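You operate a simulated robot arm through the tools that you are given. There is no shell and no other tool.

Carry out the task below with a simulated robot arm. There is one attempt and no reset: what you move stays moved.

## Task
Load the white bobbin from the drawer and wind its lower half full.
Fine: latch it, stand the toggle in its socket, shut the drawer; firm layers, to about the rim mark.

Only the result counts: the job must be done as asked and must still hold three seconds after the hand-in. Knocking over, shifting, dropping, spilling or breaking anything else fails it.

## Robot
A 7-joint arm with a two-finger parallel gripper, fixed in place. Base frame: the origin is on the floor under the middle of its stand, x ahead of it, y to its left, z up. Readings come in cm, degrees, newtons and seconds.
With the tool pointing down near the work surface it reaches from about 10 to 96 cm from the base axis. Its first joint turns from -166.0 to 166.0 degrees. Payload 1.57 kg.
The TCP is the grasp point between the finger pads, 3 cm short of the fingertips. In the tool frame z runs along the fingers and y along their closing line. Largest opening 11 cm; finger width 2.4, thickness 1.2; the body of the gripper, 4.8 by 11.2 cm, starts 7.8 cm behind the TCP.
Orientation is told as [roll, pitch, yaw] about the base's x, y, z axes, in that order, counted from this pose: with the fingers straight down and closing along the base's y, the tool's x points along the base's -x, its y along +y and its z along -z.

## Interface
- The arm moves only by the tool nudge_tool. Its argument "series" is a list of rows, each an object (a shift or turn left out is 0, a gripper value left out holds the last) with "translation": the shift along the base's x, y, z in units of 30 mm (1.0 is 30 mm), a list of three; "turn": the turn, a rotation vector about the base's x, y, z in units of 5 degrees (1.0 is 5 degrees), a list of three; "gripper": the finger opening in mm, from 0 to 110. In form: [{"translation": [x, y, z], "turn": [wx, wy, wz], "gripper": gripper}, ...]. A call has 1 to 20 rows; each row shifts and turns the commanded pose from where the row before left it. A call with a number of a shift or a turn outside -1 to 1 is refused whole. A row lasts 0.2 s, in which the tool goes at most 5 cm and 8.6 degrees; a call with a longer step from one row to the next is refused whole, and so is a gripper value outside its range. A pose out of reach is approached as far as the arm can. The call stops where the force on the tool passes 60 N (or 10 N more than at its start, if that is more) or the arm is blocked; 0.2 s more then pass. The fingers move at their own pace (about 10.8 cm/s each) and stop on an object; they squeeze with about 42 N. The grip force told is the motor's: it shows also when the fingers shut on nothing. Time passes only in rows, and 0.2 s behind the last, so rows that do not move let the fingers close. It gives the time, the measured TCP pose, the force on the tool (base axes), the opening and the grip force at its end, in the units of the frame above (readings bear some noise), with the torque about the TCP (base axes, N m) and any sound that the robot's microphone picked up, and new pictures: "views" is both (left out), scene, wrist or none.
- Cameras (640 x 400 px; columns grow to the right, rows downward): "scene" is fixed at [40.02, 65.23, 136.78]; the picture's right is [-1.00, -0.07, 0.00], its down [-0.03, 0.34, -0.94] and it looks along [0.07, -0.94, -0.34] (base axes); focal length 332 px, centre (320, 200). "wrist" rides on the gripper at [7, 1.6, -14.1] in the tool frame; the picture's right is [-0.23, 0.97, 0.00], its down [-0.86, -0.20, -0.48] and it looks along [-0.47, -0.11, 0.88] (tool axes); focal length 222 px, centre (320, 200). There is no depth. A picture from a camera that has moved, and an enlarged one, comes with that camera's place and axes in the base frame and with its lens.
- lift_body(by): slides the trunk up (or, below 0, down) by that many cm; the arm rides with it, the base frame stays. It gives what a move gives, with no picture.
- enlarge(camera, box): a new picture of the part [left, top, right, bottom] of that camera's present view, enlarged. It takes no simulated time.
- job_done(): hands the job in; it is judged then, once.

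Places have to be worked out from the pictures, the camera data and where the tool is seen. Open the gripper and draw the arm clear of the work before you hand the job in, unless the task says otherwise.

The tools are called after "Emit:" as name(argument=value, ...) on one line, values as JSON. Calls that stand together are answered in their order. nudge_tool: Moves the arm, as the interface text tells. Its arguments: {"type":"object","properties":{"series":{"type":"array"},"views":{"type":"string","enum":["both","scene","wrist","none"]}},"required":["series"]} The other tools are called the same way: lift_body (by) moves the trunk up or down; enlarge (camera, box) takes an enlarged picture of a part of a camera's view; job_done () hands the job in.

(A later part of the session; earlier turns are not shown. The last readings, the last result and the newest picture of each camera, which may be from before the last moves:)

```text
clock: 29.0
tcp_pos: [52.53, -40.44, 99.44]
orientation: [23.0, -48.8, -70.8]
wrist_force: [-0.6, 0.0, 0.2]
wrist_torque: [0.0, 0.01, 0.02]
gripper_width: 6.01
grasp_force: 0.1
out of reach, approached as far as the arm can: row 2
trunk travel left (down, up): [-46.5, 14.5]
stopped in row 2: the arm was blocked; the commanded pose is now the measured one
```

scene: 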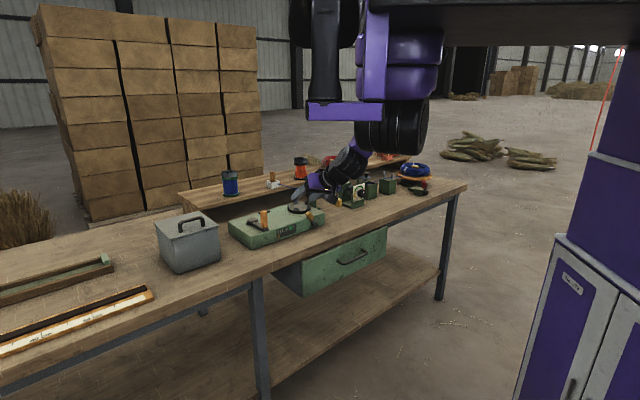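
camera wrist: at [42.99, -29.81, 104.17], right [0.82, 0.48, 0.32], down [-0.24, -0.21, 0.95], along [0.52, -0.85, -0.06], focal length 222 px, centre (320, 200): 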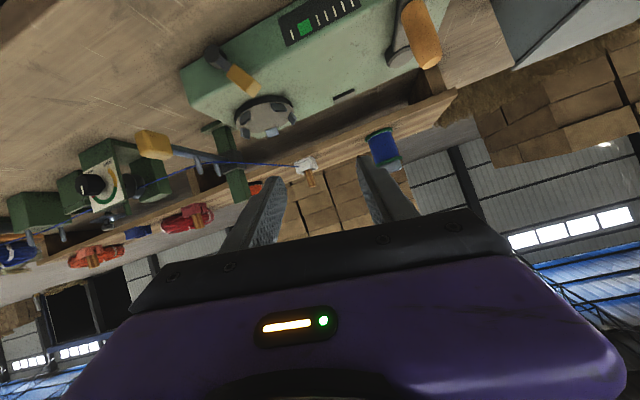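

The hand keeps sinking while it unwinds, so I raise the trunk for clearance before continuing.

Emit:
lift_body(by=14)

Emit:
nudge_tool(series=[{"translation": [-0.2, -0.2, 0.3], "turn": [0.6, 0.5, 0]}, {"translation": [-0.2, -0.2, 0.3], "turn": [0.6, 0.5, 0]}, {"translation": [-0.2, -0.2, 0.3], "turn": [0.6, 0.5, 0]}, {"translation": [-0.2, -0.2, 0.3], "turn": [0.6, 0.5, 0]}])

```text
clock: 30.7
tcp_pos: [52.63, -40.37, 113.5]
orientation: [23.1, -48.7, -70.8]
wrist_force: [-0.7, 0.0, 0.1]
wrist_torque: [-0.03, 0.01, -0.03]
gripper_width: 6.0
grasp_force: 0.1
trunk travel left (down, up): [-60.5, 0.5]
```

```text
clock: 31.3
tcp_pos: [52.47, -37.24, 109.63]
orientation: [27.1, -35.2, -72.4]
wrist_force: [-0.2, 0.4, -0.3]
wrist_torque: [0.01, -0.04, 0.0]
gripper_width: 6.01
grasp_force: 0.1
out of reach, approached as far as the arm can: row 2, 3
trunk travel left (down, up): [-60.5, 0.5]
stopped in row 3: the arm was blocked; the commanded pose is now the measured one
camera wrist: at [43.53, -25.99, 116.41], right [0.81, 0.33, 0.49], down [-0.23, -0.6, 0.77], along [0.55, -0.73, -0.41], focal length 222 px, centre (320, 200)
```

scene: 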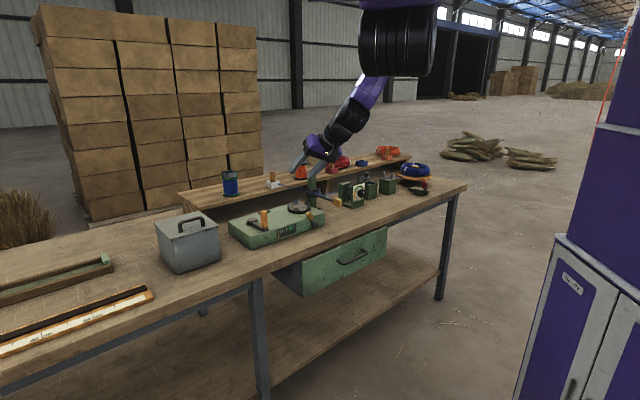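
wrist: 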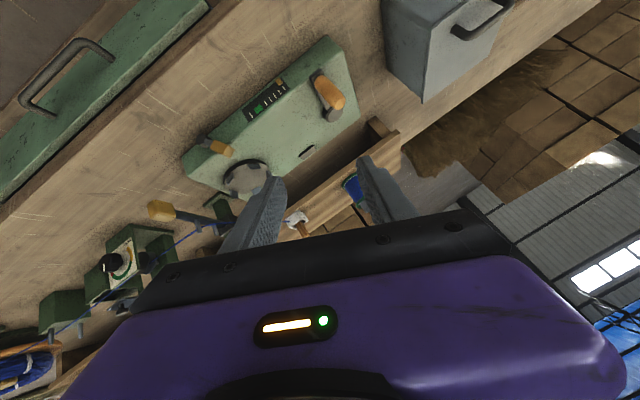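

The arm now hangs in a natural posture (elbow out of the way). I continue to vertical.

Emit:
nudge_tool(series=[{"translation": [-0.1, 0, 0.2], "turn": [0.5, 0.85, 0]}, {"translation": [-0.1, 0, 0.2], "turn": [0.5, 0.85, 0]}, {"translation": [-0.1, 0, 0.2], "turn": [0.5, 0.85, 0]}, {"translation": [-0.1, 0, 0.2], "turn": [0.5, 0.85, 0]}, {"translation": [-0.1, 0, 0.2], "turn": [0.5, 0.85, 0]}, {"translation": [-0.1, 0, 0.2], "turn": [0.5, 0.85, 0]}, {"translation": [-0.1, 0, 0.2], "turn": [0.5, 0.85, 0]}, {"translation": [-0.1, 0, 0.2], "turn": [0.5, 0.85, 0]}])

```text
clock: 31.9
tcp_pos: [51.54, -34.16, 107.51]
orientation: [29.3, -23.2, -70.9]
wrist_force: [-0.4, 0.7, -0.5]
wrist_torque: [-0.01, 0.01, 0.02]
gripper_width: 6.0
grasp_force: 0.0
out of reach, approached as far as the arm can: row 1, 2, 3
trunk travel left (down, up): [-60.5, 0.5]
stopped in row 3: the arm was blocked; the commanded pose is now the measured one
camera wrist: at [42.54, -24.93, 116.8], right [0.81, 0.26, 0.53], down [-0.17, -0.76, 0.63], along [0.56, -0.6, -0.57], focal length 222 px, centre (320, 200)
```

scene: 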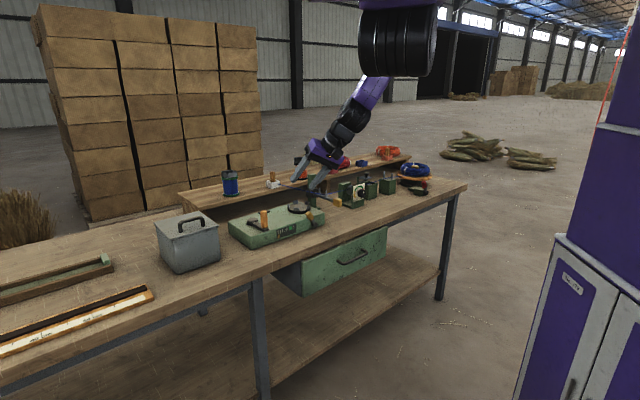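
wrist: 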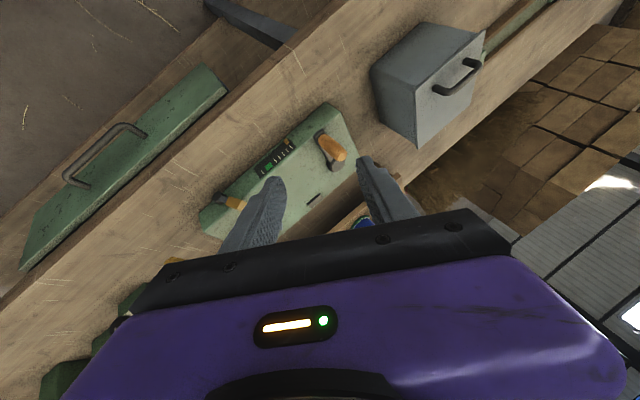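

I think the upper arm is at its raised limit with the trunk this high. I try moving outward a bit (free air above the winder) to see whether the arm frees up.

Emit:
nudge_tool(series=[{"translation": [0.2, -0.7, 0.1]}, {"translation": [0.2, -0.7, 0.1]}, {"translation": [0.2, -0.7, 0.1]}, {"translation": [0.2, -0.7, 0.1]}, {"translation": [0.2, -0.7, 0.1]}], views="scene")

```text
clock: 33.1
tcp_pos: [54.74, -44.41, 108.34]
orientation: [29.8, -22.4, -71.4]
wrist_force: [-0.6, 0.8, 0.7]
wrist_torque: [0.03, -0.02, -0.01]
gripper_width: 6.02
grasp_force: 0.1
trunk travel left (down, up): [-60.5, 0.5]
```

scene: 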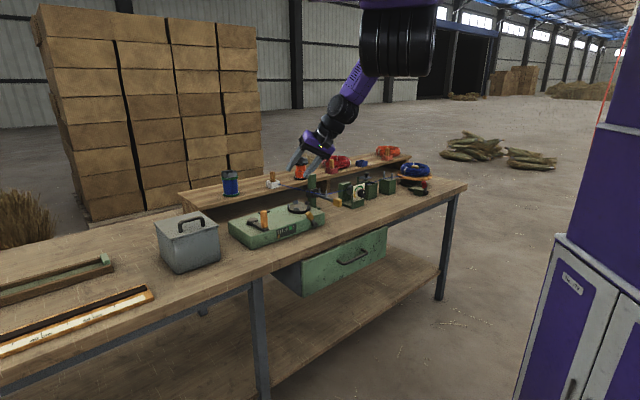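

Moving outward is free. Now I rotate the tool to vertical here.

Emit:
nudge_tool(series=[{"translation": [0, -0.2, 0.1], "turn": [0.27, 0.96, 0]}, {"translation": [0, -0.2, 0.1], "turn": [0.27, 0.96, 0]}, {"translation": [0, -0.2, 0.1], "turn": [0.27, 0.96, 0]}, {"translation": [0, -0.2, 0.1], "turn": [0.27, 0.96, 0]}, {"translation": [0, -0.2, 0.1], "turn": [0.27, 0.96, 0]}, {"translation": [0, -0.2, 0.1], "turn": [0.27, 0.96, 0]}, {"translation": [0, -0.2, 0.1], "turn": [0.27, 0.96, 0]}])

```text
clock: 34.7
tcp_pos: [54.59, -48.98, 111.25]
orientation: [1.1, -1.5, -64.7]
wrist_force: [0.8, 0.7, 0.2]
wrist_torque: [-0.02, 0.0, 0.0]
gripper_width: 6.0
grasp_force: 0.1
out of reach, approached as far as the arm can: row 2
trunk travel left (down, up): [-60.5, 0.5]
camera wrist: at [52.61, -41.82, 125.13], right [0.98, 0.21, 0.02], down [0.17, -0.85, 0.5], along [0.13, -0.48, -0.87], focal length 222 px, centre (320, 200)
```

scene: 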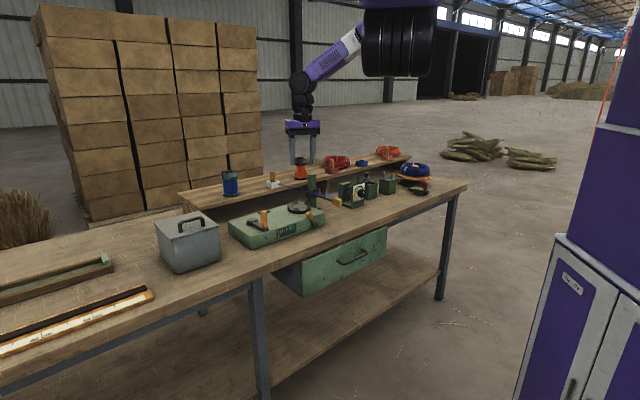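
wrist: 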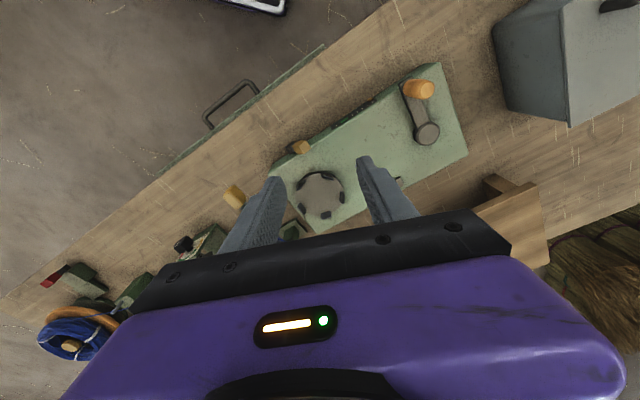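

Excellent: tool vertical, natural posture, trunk high — that's the regime to stay in. From here the top view is good; I enlarge it, and turn the yaw toward +45° (closing line across the handle bar).

Emit:
enlarge(camera="wrist", box=[250, 50, 480, 240])

Emit:
nudge_tool(series=[{"turn": [0, 0, 1]}, {"turn": [0, 0, 1]}, {"turn": [0, 0, 1]}, {"turn": [0, 0, 1]}, {"turn": [0, 0, 1]}, {"turn": [0, 0, 1]}, {"turn": [0, 0, 1]}, {"turn": [0, 0, 1]}, {"turn": [0, 0, 1]}, {"turn": [0, 0, 1]}, {"turn": [0, 0, 1]}, {"turn": [0, 0, 1]}], views="wrist")

```text
2.11 times, centred on (365, 145) of wrist
camera zoom: at [52.61, -41.82, 125.13], right [0.98, 0.21, 0.02], down [0.17, -0.85, 0.5], along [0.13, -0.48, -0.87], focal length 468 px, centre (225, 316)
```

zoom: 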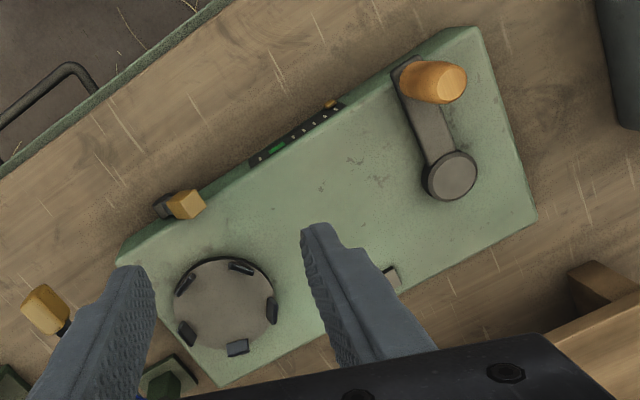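

```text
clock: 37.3
tcp_pos: [54.49, -48.9, 111.17]
orientation: [1.2, -1.4, -4.7]
wrist_force: [-0.3, 0.2, 1.0]
wrist_torque: [-0.01, -0.01, -0.02]
gripper_width: 5.98
grasp_force: 0.1
trunk travel left (down, up): [-60.5, 0.5]
camera wrist: at [47.29, -46.97, 125.12], right [0.3, 0.95, 0.03], down [0.82, -0.28, 0.5], along [0.48, -0.13, -0.87], focal length 222 px, centre (320, 200)
```

wrist: 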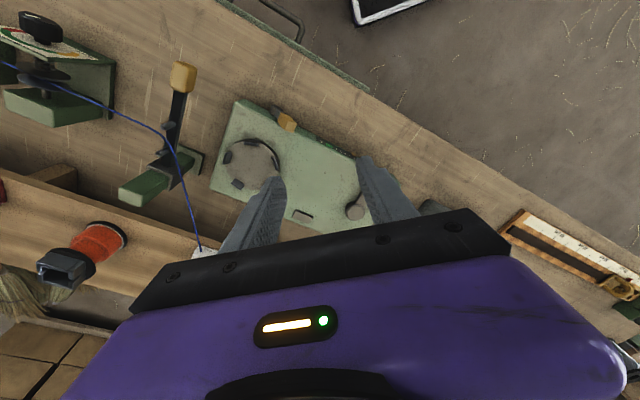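

Rotation is smooth. I finish the yaw to +45° while carrying the hand to the free space in front of the drawer, descending slightly.

Emit:
nudge_tool(series=[{"translation": [-0.93, 0.17, -0.3], "turn": [0, 0, 1]}, {"translation": [-0.93, 0.17, -0.3], "turn": [0, 0, 1]}, {"translation": [-0.93, 0.17, -0.3], "turn": [0, 0, 1]}, {"translation": [-0.93, 0.17, -0.3], "turn": [0, 0, 1]}, {"translation": [-0.93, 0.17, -0.3], "turn": [0, 0, 1]}, {"translation": [-0.93, 0.17, -0.3], "turn": [0, 0, 1]}, {"translation": [-0.93, 0.17, -0.3], "turn": [0, 0, 1]}, {"translation": [-0.93, 0.17, -0.3], "turn": [0, 0, 1]}, {"translation": [-0.93, 0.17, -0.3], "turn": [0, 0, 1]}, {"translation": [-0.93, 0.17, -0.3], "turn": [-0.2, 0.2, 1]}])

```text
clock: 39.5
tcp_pos: [26.75, -43.91, 102.19]
orientation: [1.1, -0.1, 45.5]
wrist_force: [0.2, 0.0, -0.5]
wrist_torque: [0.01, 0.01, -0.01]
gripper_width: 6.0
grasp_force: 0.1
trunk travel left (down, up): [-60.5, 0.5]
camera wrist: at [20.89, -47.83, 116.36], right [-0.53, 0.84, 0.02], down [0.75, 0.46, 0.47], along [0.39, 0.27, -0.88], focal length 222 px, centre (320, 200)
```

scene: 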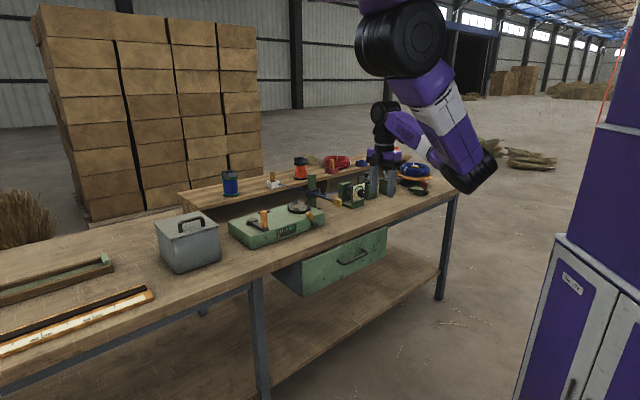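
wrist: 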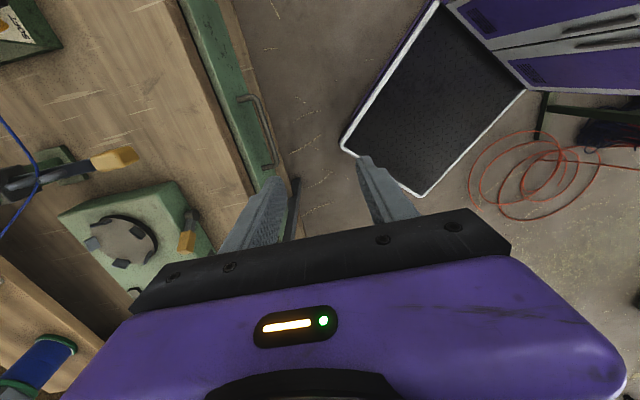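

I can see the handle just ahead of the left finger. I enlarge to refine its position and the drawer/bench edge lines.

Emit:
enlarge(camera="wrist", box=[160, 0, 320, 200])

```text
2.00 times, centred on (240, 100) of wrist
camera zoom: at [20.89, -47.83, 116.36], right [-0.53, 0.84, 0.02], down [0.75, 0.46, 0.47], along [0.39, 0.27, -0.88], focal length 444 px, centre (480, 400)
```

zoom: 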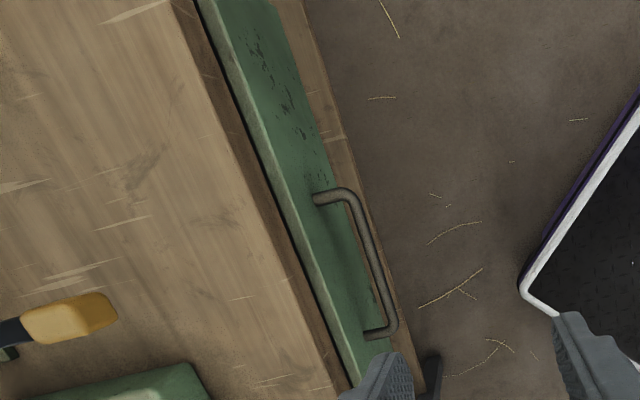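

Bar confirmed: centre (33.6,-50.9), exactly along 45°, panel face at e2≈64.5. I tilt the tool 35° toward the drawer and go to a pre-grasp point above/in front of the bar with 40 mm opening.

Emit:
nudge_tool(series=[{"translation": [0.08, -0.09, -0.9], "turn": [-0.71, -0.71, 0], "gripper": 40}, {"translation": [0.08, -0.09, -0.9], "turn": [-0.71, -0.71, 0]}, {"translation": [0.08, -0.09, -0.9], "turn": [-0.71, -0.71, 0]}, {"translation": [0.08, -0.09, -0.9], "turn": [-0.71, -0.71, 0]}, {"translation": [0.08, -0.09, -0.9], "turn": [-0.71, -0.71, 0]}, {"translation": [0.08, -0.09, -0.9], "turn": [-0.71, -0.71, 0]}, {"translation": [0.08, -0.09, -0.9], "turn": [-0.71, -0.71, 0]}])

```text
clock: 41.1
tcp_pos: [28.28, -45.66, 83.17]
orientation: [-34.1, 0.2, 45.2]
wrist_force: [-1.1, 0.0, 0.6]
wrist_torque: [0.0, -0.01, 0.0]
gripper_width: 4.0
grasp_force: 0.2
trunk travel left (down, up): [-60.5, 0.5]
camera wrist: at [16.72, -44.05, 93.89], right [-0.41, 0.73, -0.55], down [0.53, 0.68, 0.5], along [0.74, -0.08, -0.67], focal length 222 px, centre (320, 200)
```

scene: 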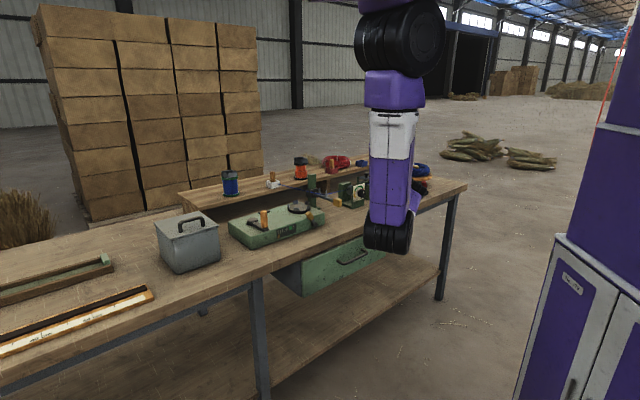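
wrist: 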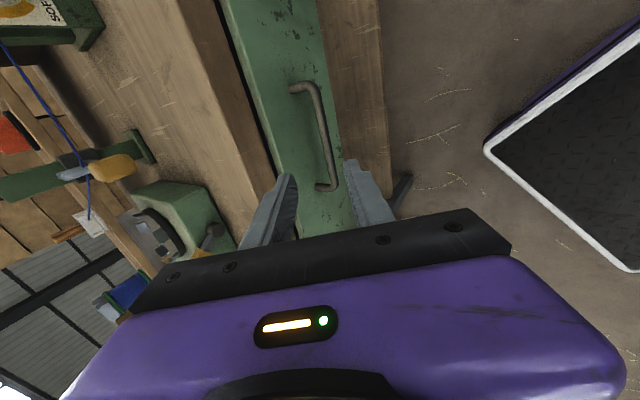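

Pre-grasp is good; the bar lies between the open fingers. I advance along the tool axis to the bar and then close.

Emit:
nudge_tool(series=[{"translation": [0.34, -0.33, -0.79]}, {"translation": [0.34, -0.33, -0.79]}, {"translation": [0.34, -0.33, -0.79]}, {"translation": [0.34, -0.33, -0.79]}, {"translation": [0.32, -0.31, -0.77]}])

```text
clock: 42.3
tcp_pos: [33.35, -50.51, 71.51]
orientation: [-34.0, 0.3, 45.3]
wrist_force: [-0.5, 0.2, -1.2]
wrist_torque: [-0.02, -0.04, 0.0]
gripper_width: 4.01
grasp_force: 0.1
trunk travel left (down, up): [-60.5, 0.5]
camera wrist: at [21.86, -48.92, 82.26], right [-0.42, 0.73, -0.55], down [0.53, 0.68, 0.5], along [0.74, -0.08, -0.67], focal length 222 px, centre (320, 200)
```

scene: 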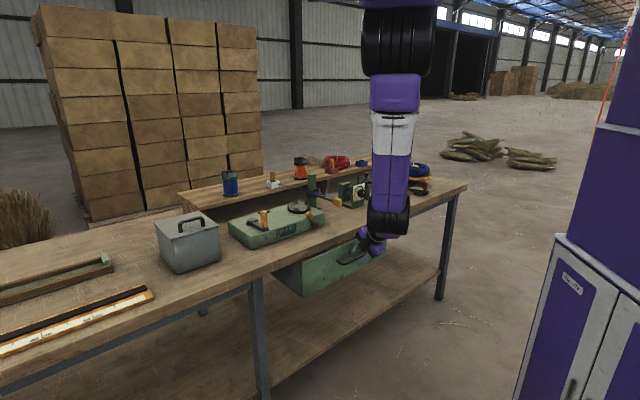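
wrist: 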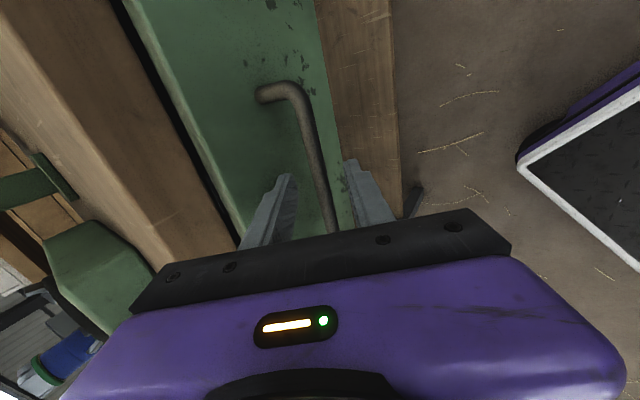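

The bar is between the fingers. I close the gripper on it.

Emit:
nudge_tool(series=[{"gripper": 0}, {"gripper": 0}, {"gripper": 0}], views="none")

```text
clock: 43.1
tcp_pos: [33.25, -50.58, 71.36]
orientation: [-33.9, 0.1, 45.3]
wrist_force: [-4.5, -1.4, -9.5]
wrist_torque: [-0.1, 0.25, -0.62]
gripper_width: 1.16
grasp_force: 29.2
trunk travel left (down, up): [-60.5, 0.5]
```

Gripped (1.16 cm). I pull straight out along -e2, 6 cm first.

Emit:
nudge_tool(series=[{"translation": [-0.35, 0.35, 0]}, {"translation": [-0.35, 0.35, 0]}, {"translation": [-0.35, 0.35, 0]}, {"translation": [-0.35, 0.35, 0]}])

```text
clock: 44.1
tcp_pos: [29.19, -46.4, 71.34]
orientation: [-34.1, 0.2, 45.2]
wrist_force: [8.1, 8.0, 18.3]
wrist_torque: [0.37, -0.65, -0.16]
gripper_width: 1.17
grasp_force: 29.3
trunk travel left (down, up): [-60.5, 0.5]
camera wrist: at [17.65, -44.78, 82.15], right [-0.41, 0.73, -0.55], down [0.53, 0.68, 0.51], along [0.74, -0.08, -0.67], focal length 222 px, centre (320, 200)
```

scene: 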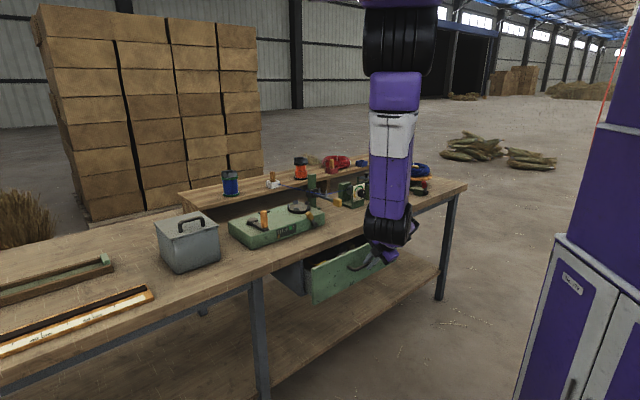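
wrist: 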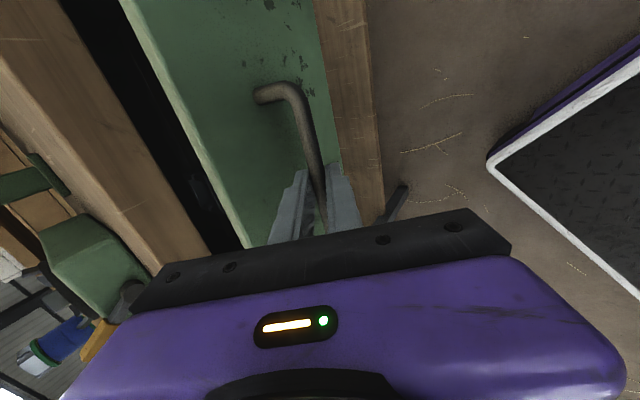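

The drawer slides smoothly. I keep pulling.

Emit:
nudge_tool(series=[{"translation": [-0.35, 0.35, 0]}, {"translation": [-0.35, 0.35, 0]}, {"translation": [-0.35, 0.35, 0]}, {"translation": [-0.35, 0.35, 0]}, {"translation": [-0.35, 0.35, 0]}, {"translation": [-0.35, 0.35, 0]}])

```text
clock: 45.5
tcp_pos: [24.95, -41.27, 71.45]
orientation: [-33.7, -1.2, 45.8]
wrist_force: [13.7, 26.3, -14.3]
wrist_torque: [0.94, 1.94, -0.92]
gripper_width: 1.18
grasp_force: 29.8
out of reach, approached as far as the arm can: row 4, 5, 6
trunk travel left (down, up): [-60.5, 0.5]
camera wrist: at [13.34, -39.98, 82.1], right [-0.42, 0.74, -0.54], down [0.52, 0.67, 0.53], along [0.75, -0.06, -0.66], focal length 222 px, centre (320, 200)
```

scene: 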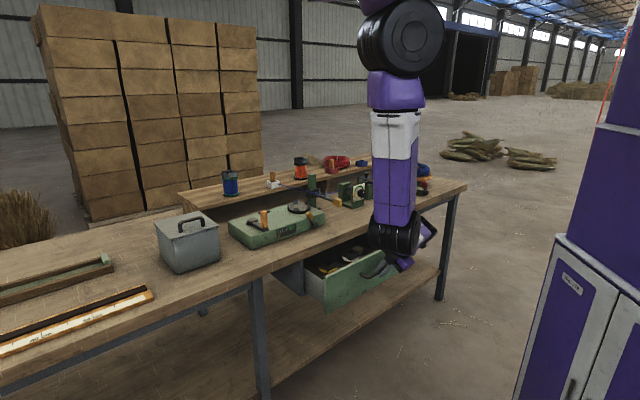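
wrist: 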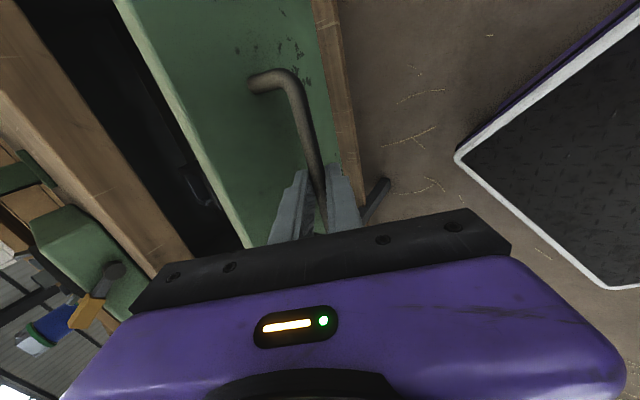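

The drawer is 12.5 cm open; the arm is stretched downward (trunk too high for this). I release the handle and back off along the tool axis, then view the drawer's contents.

Emit:
nudge_tool(series=[{"gripper": 42}, {"gripper": 42}, {"translation": [-0.2, 0.2, 0.5]}, {"translation": [-0.2, 0.2, 0.5]}, {"translation": [-0.2, 0.2, 0.5]}, {"translation": [-0.1, 0.1, 0.8]}, {"translation": [0, 0, 0.9]}, {"translation": [0, 0, 0.9]}])

```text
clock: 47.3
tcp_pos: [22.24, -40.17, 84.47]
orientation: [-34.1, 0.2, 45.1]
wrist_force: [-0.7, 0.4, -0.5]
wrist_torque: [-0.01, 0.02, 0.0]
gripper_width: 4.19
grasp_force: 0.0
out of reach, approached as far as the arm can: row 3, 4
trunk travel left (down, up): [-60.5, 0.5]
camera wrist: at [10.6, -38.66, 95.25], right [-0.41, 0.73, -0.55], down [0.53, 0.68, 0.51], along [0.74, -0.08, -0.67], focal length 222 px, centre (320, 200)
```

scene: 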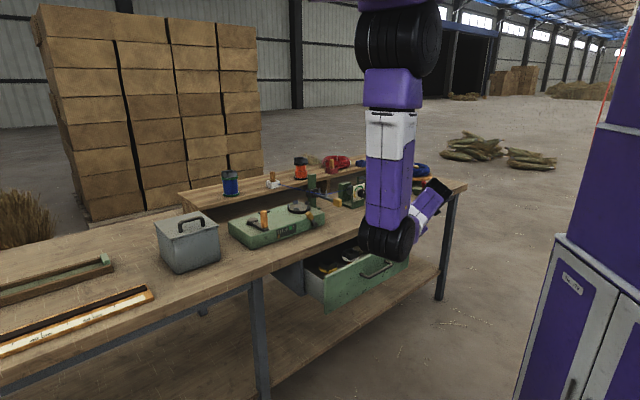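
wrist: 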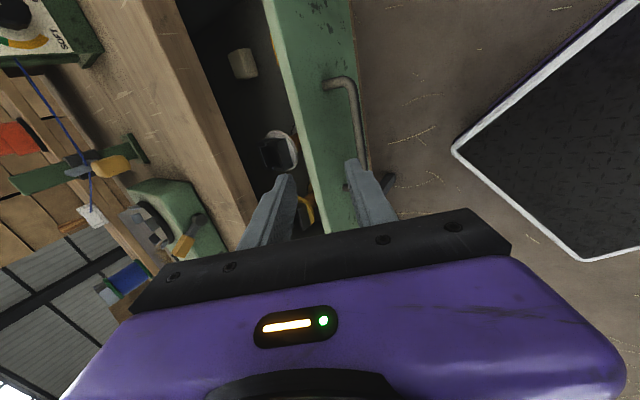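

Free of the handle. I enlarge the drawer contents in both cameras.

Emit:
enlarge(camera="wrist", box=[170, 0, 370, 240])

Emit:
enlarge(camera="scene", box=[270, 220, 430, 320])

```text
1.67 times, centred on (270, 120) of wrist
camera zoom: at [10.6, -38.66, 95.25], right [-0.41, 0.73, -0.55], down [0.53, 0.68, 0.51], along [0.74, -0.08, -0.67], focal length 370 px, centre (403, 333)
```

zoom: 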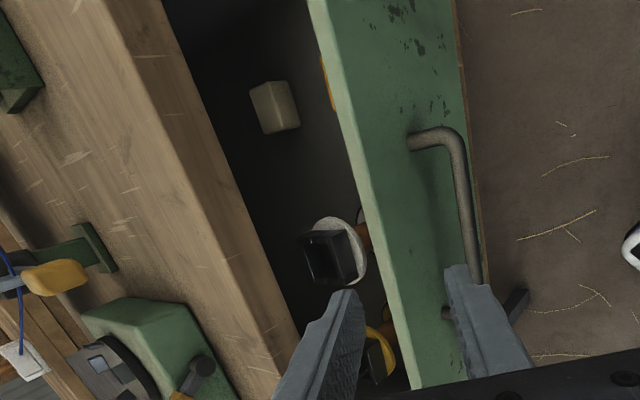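

```text
4.00 times, centred on (350, 270) of scene
camera zoom: at [40.02, 65.23, 136.78], right [-1.0, -0.07, 0.0], down [-0.03, 0.34, -0.94], along [0.07, -0.94, -0.34], focal length 1327 px, centre (200, -80)
```

zoom: 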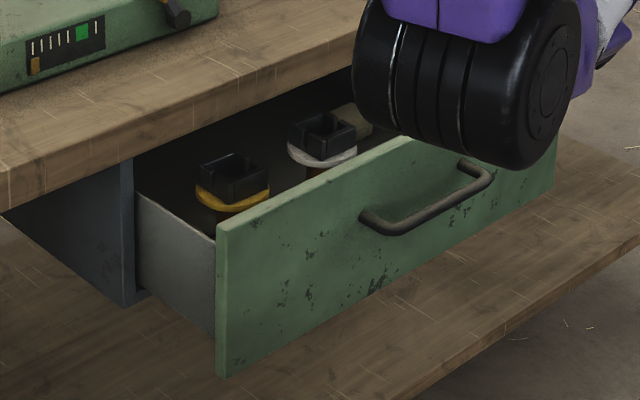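

The white-flanged bobbin stands upright in the drawer at about (36.4,-52), top flange z≈70, next to a yellow one and a wax block. It is close to the bench edge, so I want the drawer further open: raise the hand, lower the trunk, and re-grip the handle.

Emit:
nudge_tool(series=[{"translation": [0, 0, 0.8]}, {"translation": [0, 0, 0.8]}, {"translation": [0, 0, 0.8]}, {"translation": [0, 0, 0.8]}], views="none")

Emit:
lift_body(by=-13)

Emit:
nudge_tool(series=[{"translation": [0, 0, 0]}])

```text
clock: 48.3
tcp_pos: [21.9, -40.38, 93.91]
orientation: [-34.1, 0.1, 45.2]
wrist_force: [-0.1, 0.7, 1.1]
wrist_torque: [0.02, 0.02, -0.03]
gripper_width: 4.21
grasp_force: 0.1
trunk travel left (down, up): [-60.5, 0.5]
```

```text
clock: 49.9
tcp_pos: [21.9, -40.43, 80.92]
orientation: [-34.0, 0.1, 45.2]
wrist_force: [0.5, -0.3, -0.5]
wrist_torque: [-0.01, -0.04, -0.03]
gripper_width: 4.17
grasp_force: 0.0
trunk travel left (down, up): [-47.5, 13.5]
```

```text
clock: 50.3
tcp_pos: [21.93, -40.52, 80.98]
orientation: [-33.9, 0.2, 45.2]
wrist_force: [-0.2, -0.6, 0.3]
wrist_torque: [-0.02, 0.01, 0.02]
gripper_width: 4.21
grasp_force: 0.1
trunk travel left (down, up): [-47.5, 13.5]
camera wrist: at [10.41, -38.8, 91.73], right [-0.41, 0.73, -0.55], down [0.53, 0.68, 0.51], along [0.74, -0.08, -0.67], focal length 222 px, centre (320, 200)
```

scene: 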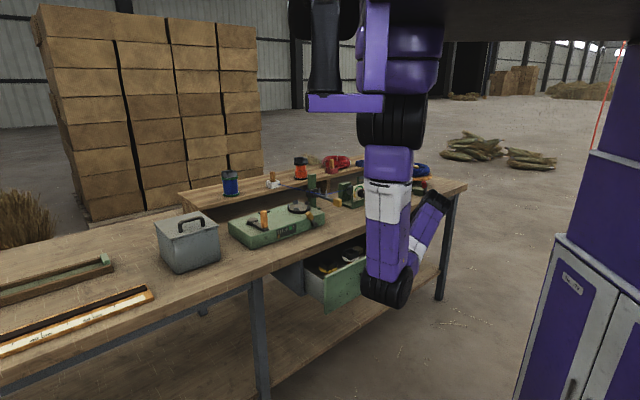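
wrist: 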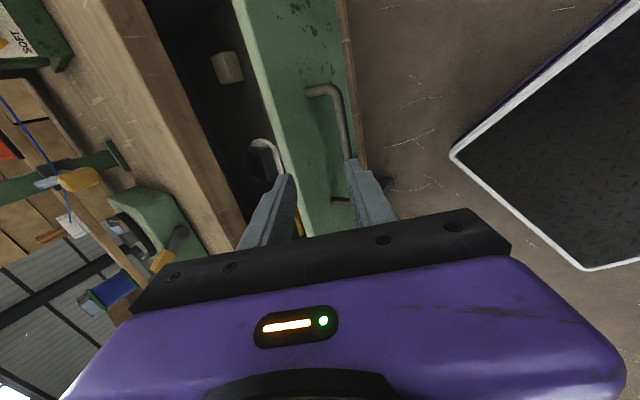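

I first shift back to the tool-axis line of the handle, then advance and grip again.

Emit:
nudge_tool(series=[{"translation": [-0.38, 0.6, 0]}, {"translation": [-0.38, 0.6, 0]}, {"translation": [0.31, -0.31, -0.64]}, {"translation": [0.31, -0.31, -0.64]}, {"translation": [0.31, -0.31, -0.64]}, {"translation": [0.31, -0.31, -0.64]}, {"translation": [0.29, -0.29, -0.65]}], views="wrist")

```text
clock: 51.9
tcp_pos: [24.23, -41.42, 71.46]
orientation: [-34.0, 0.3, 45.3]
wrist_force: [0.0, 0.1, -0.4]
wrist_torque: [-0.03, 0.01, 0.02]
gripper_width: 4.21
grasp_force: 0.0
trunk travel left (down, up): [-47.5, 13.5]
camera wrist: at [12.74, -39.74, 82.21], right [-0.41, 0.73, -0.55], down [0.53, 0.68, 0.51], along [0.74, -0.08, -0.67], focal length 222 px, centre (320, 200)
```

wrist: 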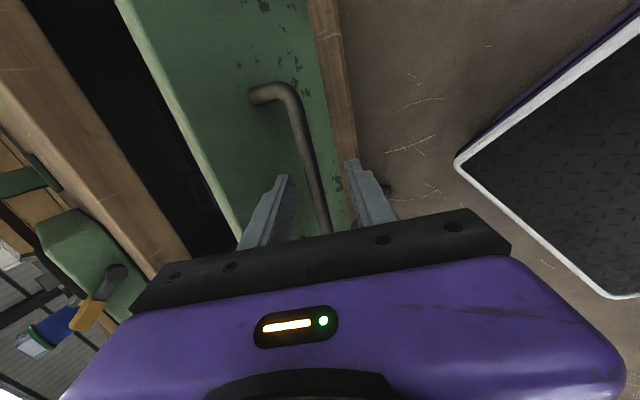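

The bar is between the fingers again. I close and pull slowly by another 9 cm.

Emit:
nudge_tool(series=[{"gripper": 0}, {"gripper": 0}, {"gripper": 0}, {"translation": [-0.35, 0.35, 0]}, {"translation": [-0.35, 0.35, 0]}, {"translation": [-0.35, 0.35, 0]}, {"translation": [-0.35, 0.35, 0]}, {"translation": [-0.35, 0.35, 0]}, {"translation": [-0.35, 0.35, 0]}])

```text
clock: 53.9
tcp_pos: [17.96, -35.04, 71.36]
orientation: [-33.9, 0.1, 45.1]
wrist_force: [1.9, 3.0, 19.0]
wrist_torque: [-0.13, -0.09, -0.45]
gripper_width: 1.17
grasp_force: 29.0
trunk travel left (down, up): [-47.5, 13.5]
camera wrist: at [6.38, -33.45, 82.13], right [-0.41, 0.73, -0.54], down [0.53, 0.68, 0.51], along [0.74, -0.08, -0.67], focal length 222 px, centre (320, 200)
```

scene: 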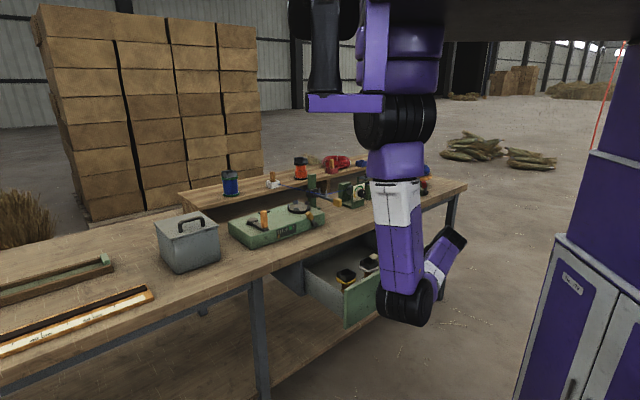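
wrist: 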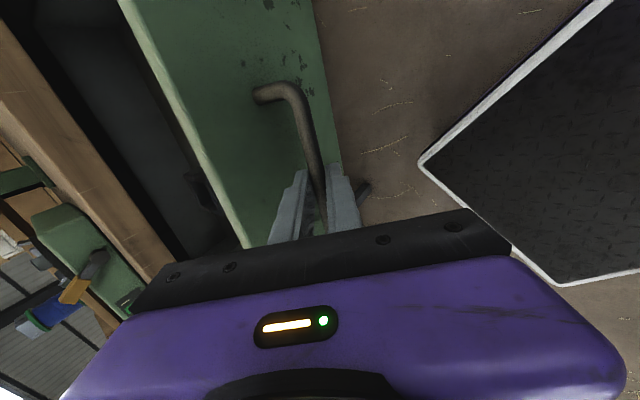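

Drawer now about 22 cm open, with the bobbins well clear of the bench edge. I release and back off, then rise to look in from above with the tool vertical.

Emit:
nudge_tool(series=[{"gripper": 42}, {"gripper": 42}, {"translation": [-0.28, 0.28, 0.6]}, {"translation": [-0.28, 0.28, 0.6]}, {"translation": [-0.2, 0.2, 0.7]}, {"translation": [0, 0, 0.9]}, {"translation": [0, 0, 0.9]}, {"translation": [0, 0, 0.9], "gripper": 80}])

```text
clock: 55.7
tcp_pos: [15.64, -32.82, 85.35]
orientation: [-34.1, 0.2, 45.2]
wrist_force: [0.7, -0.3, 0.3]
wrist_torque: [0.03, -0.01, 0.0]
gripper_width: 8.01
grasp_force: 0.1
trunk travel left (down, up): [-47.5, 13.5]
camera wrist: at [4.16, -31.19, 96.12], right [-0.41, 0.73, -0.55], down [0.53, 0.68, 0.51], along [0.74, -0.08, -0.67], focal length 222 px, centre (320, 200)
```

scene: 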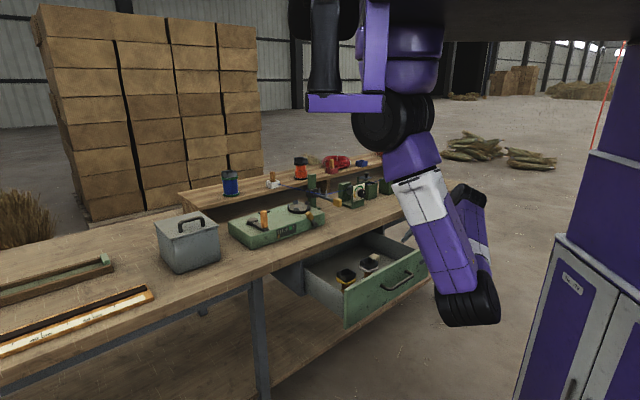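
wrist: 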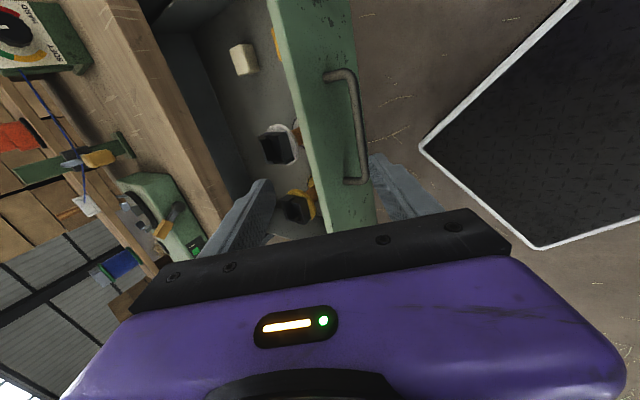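

Emit:
enlarge(camera="scene", box=[290, 225, 430, 330])

Emit:
enlarge(camera="wrist", box=[200, 0, 400, 230])

Emit:
enlarge(camera="wrist", box=[0, 0, 120, 80])

```text
3.81 times, centred on (360, 278) of scene
camera zoom: at [40.02, 65.23, 136.78], right [-1.0, -0.07, 0.0], down [-0.03, 0.34, -0.94], along [0.07, -0.94, -0.34], focal length 1264 px, centre (168, -95)
```

zoom: 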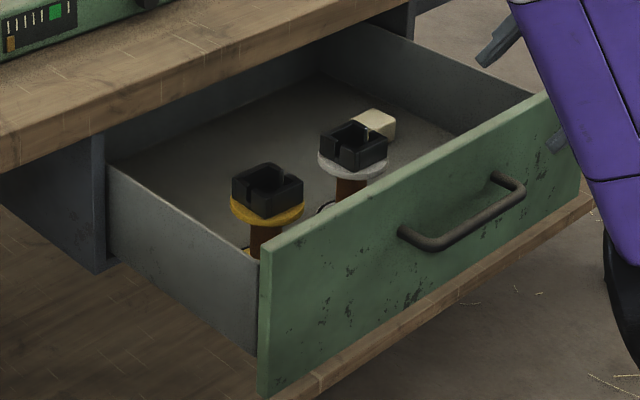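

```text
1.74 times, centred on (300, 115) of wrist
camera zoom: at [4.16, -31.19, 96.12], right [-0.41, 0.73, -0.55], down [0.53, 0.68, 0.51], along [0.74, -0.08, -0.67], focal length 386 px, centre (355, 348)
```

zoom: 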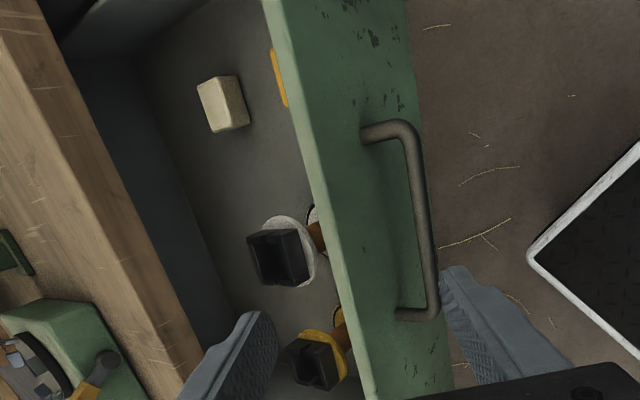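

```text
5.00 times, centred on (60, 40) of wrist
camera zoom: at [4.16, -31.19, 96.12], right [-0.41, 0.73, -0.55], down [0.53, 0.68, 0.51], along [0.74, -0.08, -0.67], focal length 1111 px, centre (1620, 1000)
```

zoom: 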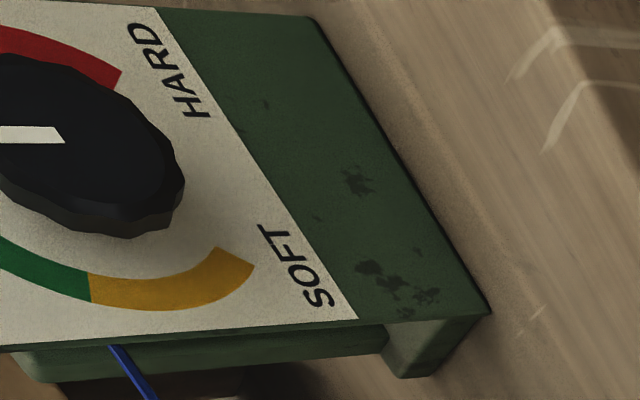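

The white bobbin has a black square socket on top (faces along the bench axes) and a brown core. I move above it with the tool vertical to see its exact orientation.

Emit:
nudge_tool(series=[{"translation": [0.66, -0.6, 0.4], "turn": [0.7, 0.7, 0]}, {"translation": [0.66, -0.6, 0.4], "turn": [0.7, 0.7, 0]}, {"translation": [0.66, -0.6, 0.4], "turn": [0.7, 0.7, 0]}, {"translation": [0.66, -0.6, 0.2], "turn": [0.7, 0.7, 0]}, {"translation": [0.66, -0.6, 0.2], "turn": [0.7, 0.7, 0]}, {"translation": [0.66, -0.6, 0.2], "turn": [0.7, 0.7, 0]}, {"translation": [0.66, -0.6, 0.2], "turn": [0.6, 0.6, 0]}])

```text
clock: 57.3
tcp_pos: [29.47, -45.61, 91.32]
orientation: [-0.1, 0.0, 45.2]
wrist_force: [0.9, 1.1, 1.0]
wrist_torque: [0.01, 0.0, 0.01]
gripper_width: 8.03
grasp_force: 0.1
trunk travel left (down, up): [-47.5, 13.5]
camera wrist: at [23.36, -49.3, 105.24], right [-0.53, 0.85, 0.0], down [0.74, 0.47, 0.48], along [0.41, 0.25, -0.88], focal length 222 px, centre (320, 200)
```

scene: 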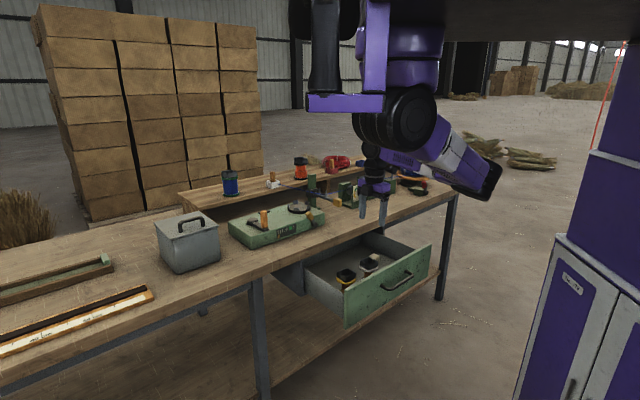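
wrist: 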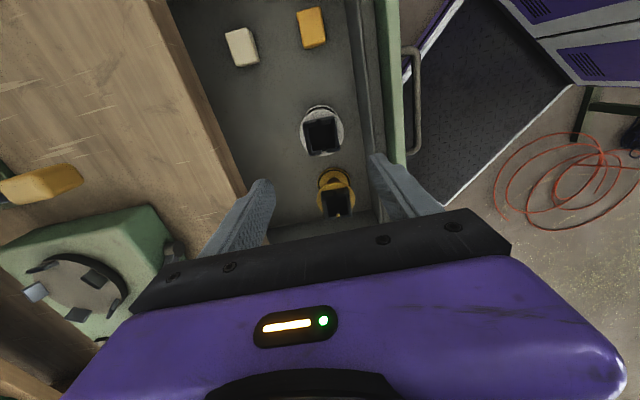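

Emit:
enlarge(camera="wrist", box=[260, 80, 380, 240])

Emit:
enlarge(camera="scene", box=[320, 240, 400, 300])

```text
2.50 times, centred on (320, 160) of wrist
camera zoom: at [23.36, -49.3, 105.24], right [-0.53, 0.85, 0.0], down [0.74, 0.47, 0.48], along [0.41, 0.25, -0.88], focal length 555 px, centre (320, 300)
```

zoom: 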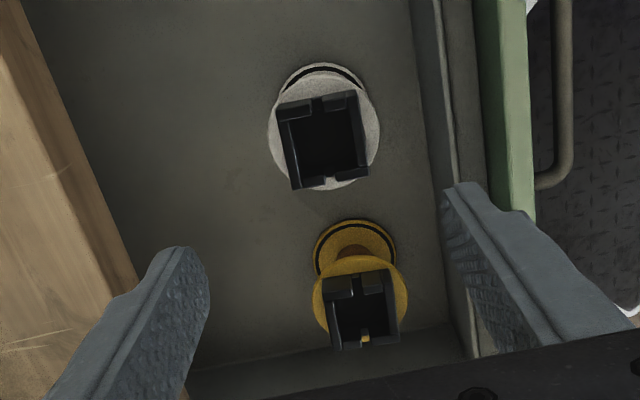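

```text
6.67 times, centred on (360, 270) of scene
camera zoom: at [40.02, 65.23, 136.78], right [-1.0, -0.07, 0.0], down [-0.03, 0.34, -0.94], along [0.07, -0.94, -0.34], focal length 2211 px, centre (53, -267)
```

zoom: 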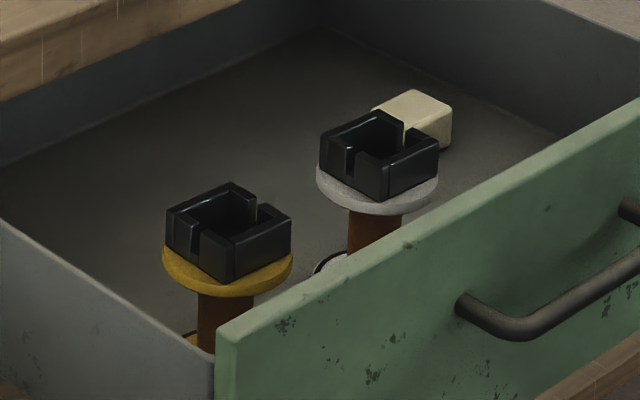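

The socket is a 4.5 cm square box with slots in its ±e1 walls, centre at (29.58,-45.6), top z≈72.7. My yaw (45°, closing along e2) contacts the solid walls. I open to 62 mm and descend to just above it for a check.

Emit:
nudge_tool(series=[{"translation": [0.02, 0, -0.9], "gripper": 62}, {"translation": [0.02, 0, -0.9]}, {"translation": [0, 0, -0.9]}, {"translation": [0, 0, -0.9]}, {"translation": [0, 0, -0.9]}])

```text
clock: 58.5
tcp_pos: [29.6, -45.08, 77.71]
orientation: [-0.1, 0.1, 45.3]
wrist_force: [0.5, -0.3, 1.2]
wrist_torque: [0.01, -0.01, 0.02]
gripper_width: 6.17
grasp_force: 0.2
trunk travel left (down, up): [-47.5, 13.5]
camera wrist: at [23.42, -48.94, 91.71], right [-0.53, 0.85, 0.0], down [0.74, 0.47, 0.48], along [0.41, 0.25, -0.88], focal length 222 px, centre (320, 200)
```

scene: 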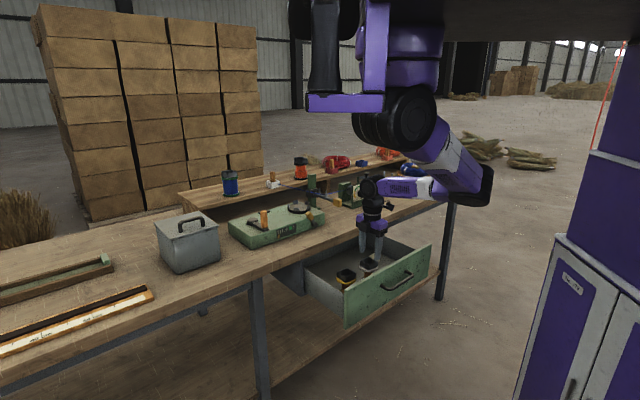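
wrist: 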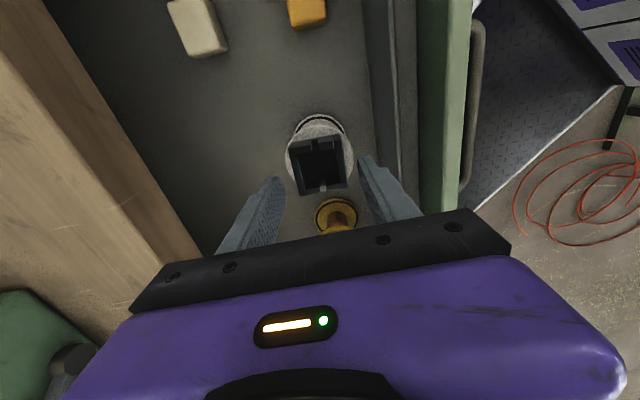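

The box sits between the fingers; a small e1 correction of about (-0.3,-0.5) centres it. I descend to z≈73.8 and close.

Emit:
nudge_tool(series=[{"translation": [-0.05, -0.08, -0.45]}, {"translation": [-0.05, -0.08, -0.45]}, {"translation": [0, 0, -0.4]}, {"gripper": 20}, {"gripper": 20}, {"gripper": 20}])

```text
clock: 59.9
tcp_pos: [29.27, -45.79, 73.55]
orientation: [-0.1, 0.1, 45.3]
wrist_force: [0.5, -1.6, 0.4]
wrist_torque: [0.0, -0.09, 0.0]
gripper_width: 4.69
grasp_force: 41.7
trunk travel left (down, up): [-47.5, 13.5]
camera wrist: at [23.16, -49.54, 87.63], right [-0.53, 0.85, 0.0], down [0.74, 0.47, 0.48], along [0.41, 0.25, -0.88], focal length 222 px, centre (320, 200)
```

scene: 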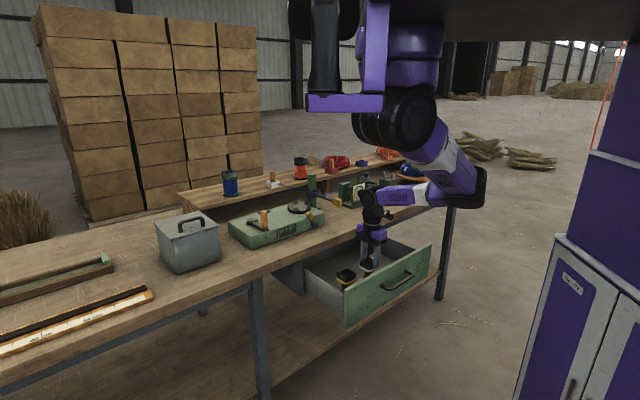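
wrist: 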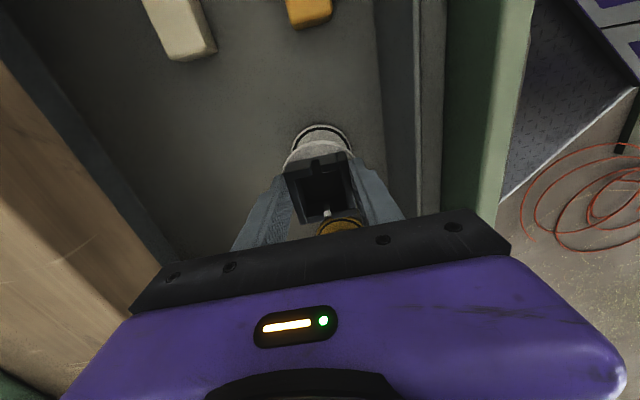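

Firm grip (4.69 cm, 42 N). I lift straight up out of the drawer.

Emit:
nudge_tool(series=[{"translation": [0, 0, 0.5]}, {"translation": [0, 0, 0.8]}, {"translation": [0, 0, 0.9]}, {"translation": [0, 0, 0.9]}, {"translation": [0, 0, 0.9]}, {"translation": [0, 0, 0.9]}, {"translation": [0, 0, 0.9]}, {"translation": [0, 0, 0.9]}])

```text
clock: 61.7
tcp_pos: [29.43, -45.81, 94.06]
orientation: [0.0, 0.0, 45.3]
wrist_force: [-0.7, 0.4, -1.5]
wrist_torque: [-0.01, 0.0, 0.02]
gripper_width: 4.72
grasp_force: 41.9
trunk travel left (down, up): [-47.5, 13.5]
camera wrist: at [23.31, -49.58, 108.02], right [-0.53, 0.85, 0.0], down [0.74, 0.47, 0.48], along [0.41, 0.25, -0.88], focal length 222 px, centre (320, 200)
```

scene: 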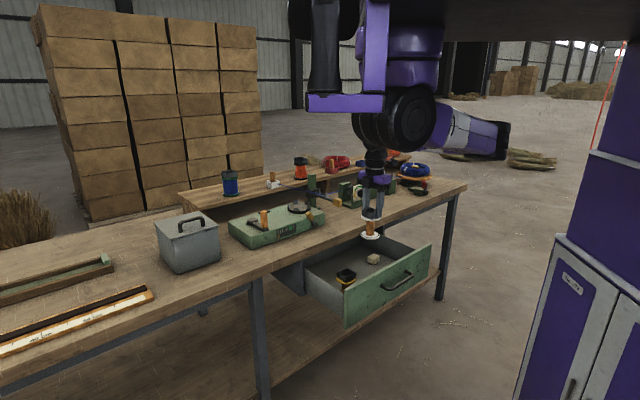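
wrist: 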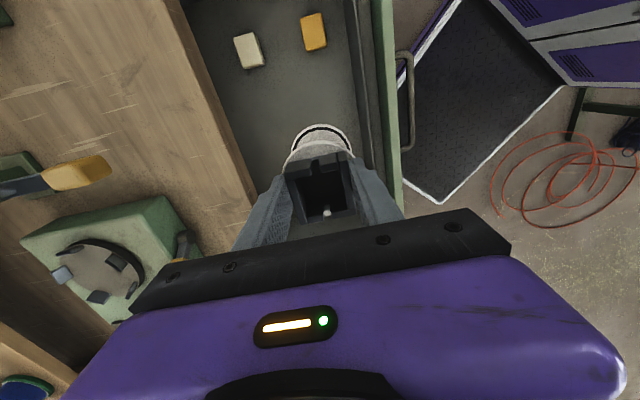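

Emit:
enlarge(camera="scene", box=[340, 170, 420, 250])

Emit:
enlarge(camera="wrist", box=[240, 100, 400, 240])

Emit:
enlarge(camera="wrist", box=[0, 120, 220, 340])

```text
5.00 times, centred on (380, 210) of scene
camera zoom: at [40.02, 65.23, 136.78], right [-1.0, -0.07, 0.0], down [-0.03, 0.34, -0.94], along [0.07, -0.94, -0.34], focal length 1658 px, centre (20, 150)
```

zoom: 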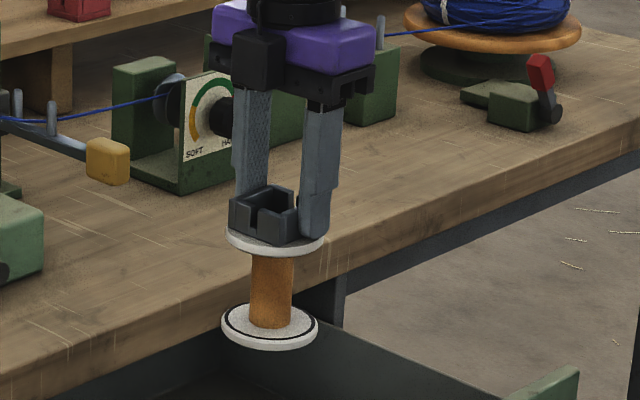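

```text
2.86 times, centred on (320, 170) of wrist
camera zoom: at [23.31, -49.58, 108.02], right [-0.53, 0.85, 0.0], down [0.74, 0.47, 0.48], along [0.41, 0.25, -0.88], focal length 635 px, centre (320, 286)
```

zoom: 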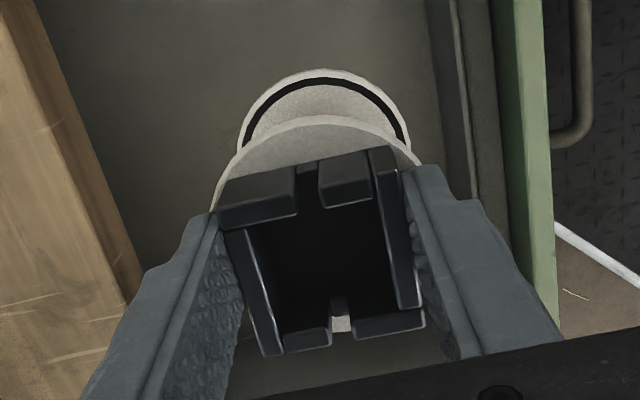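

```text
1.82 times, centred on (110, 230) of wrist
camera zoom: at [23.31, -49.58, 108.02], right [-0.53, 0.85, 0.0], down [0.74, 0.47, 0.48], along [0.41, 0.25, -0.88], focal length 404 px, centre (702, 146)
```

zoom: 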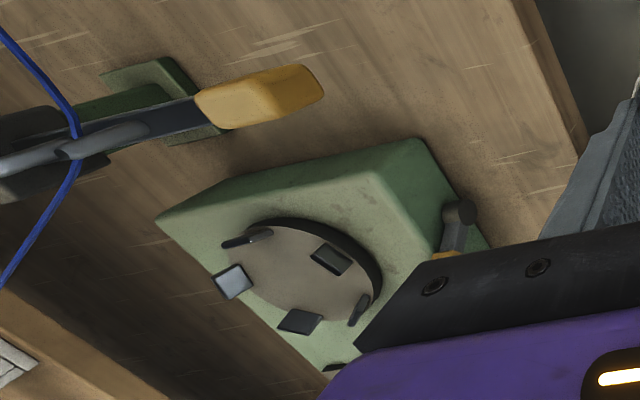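

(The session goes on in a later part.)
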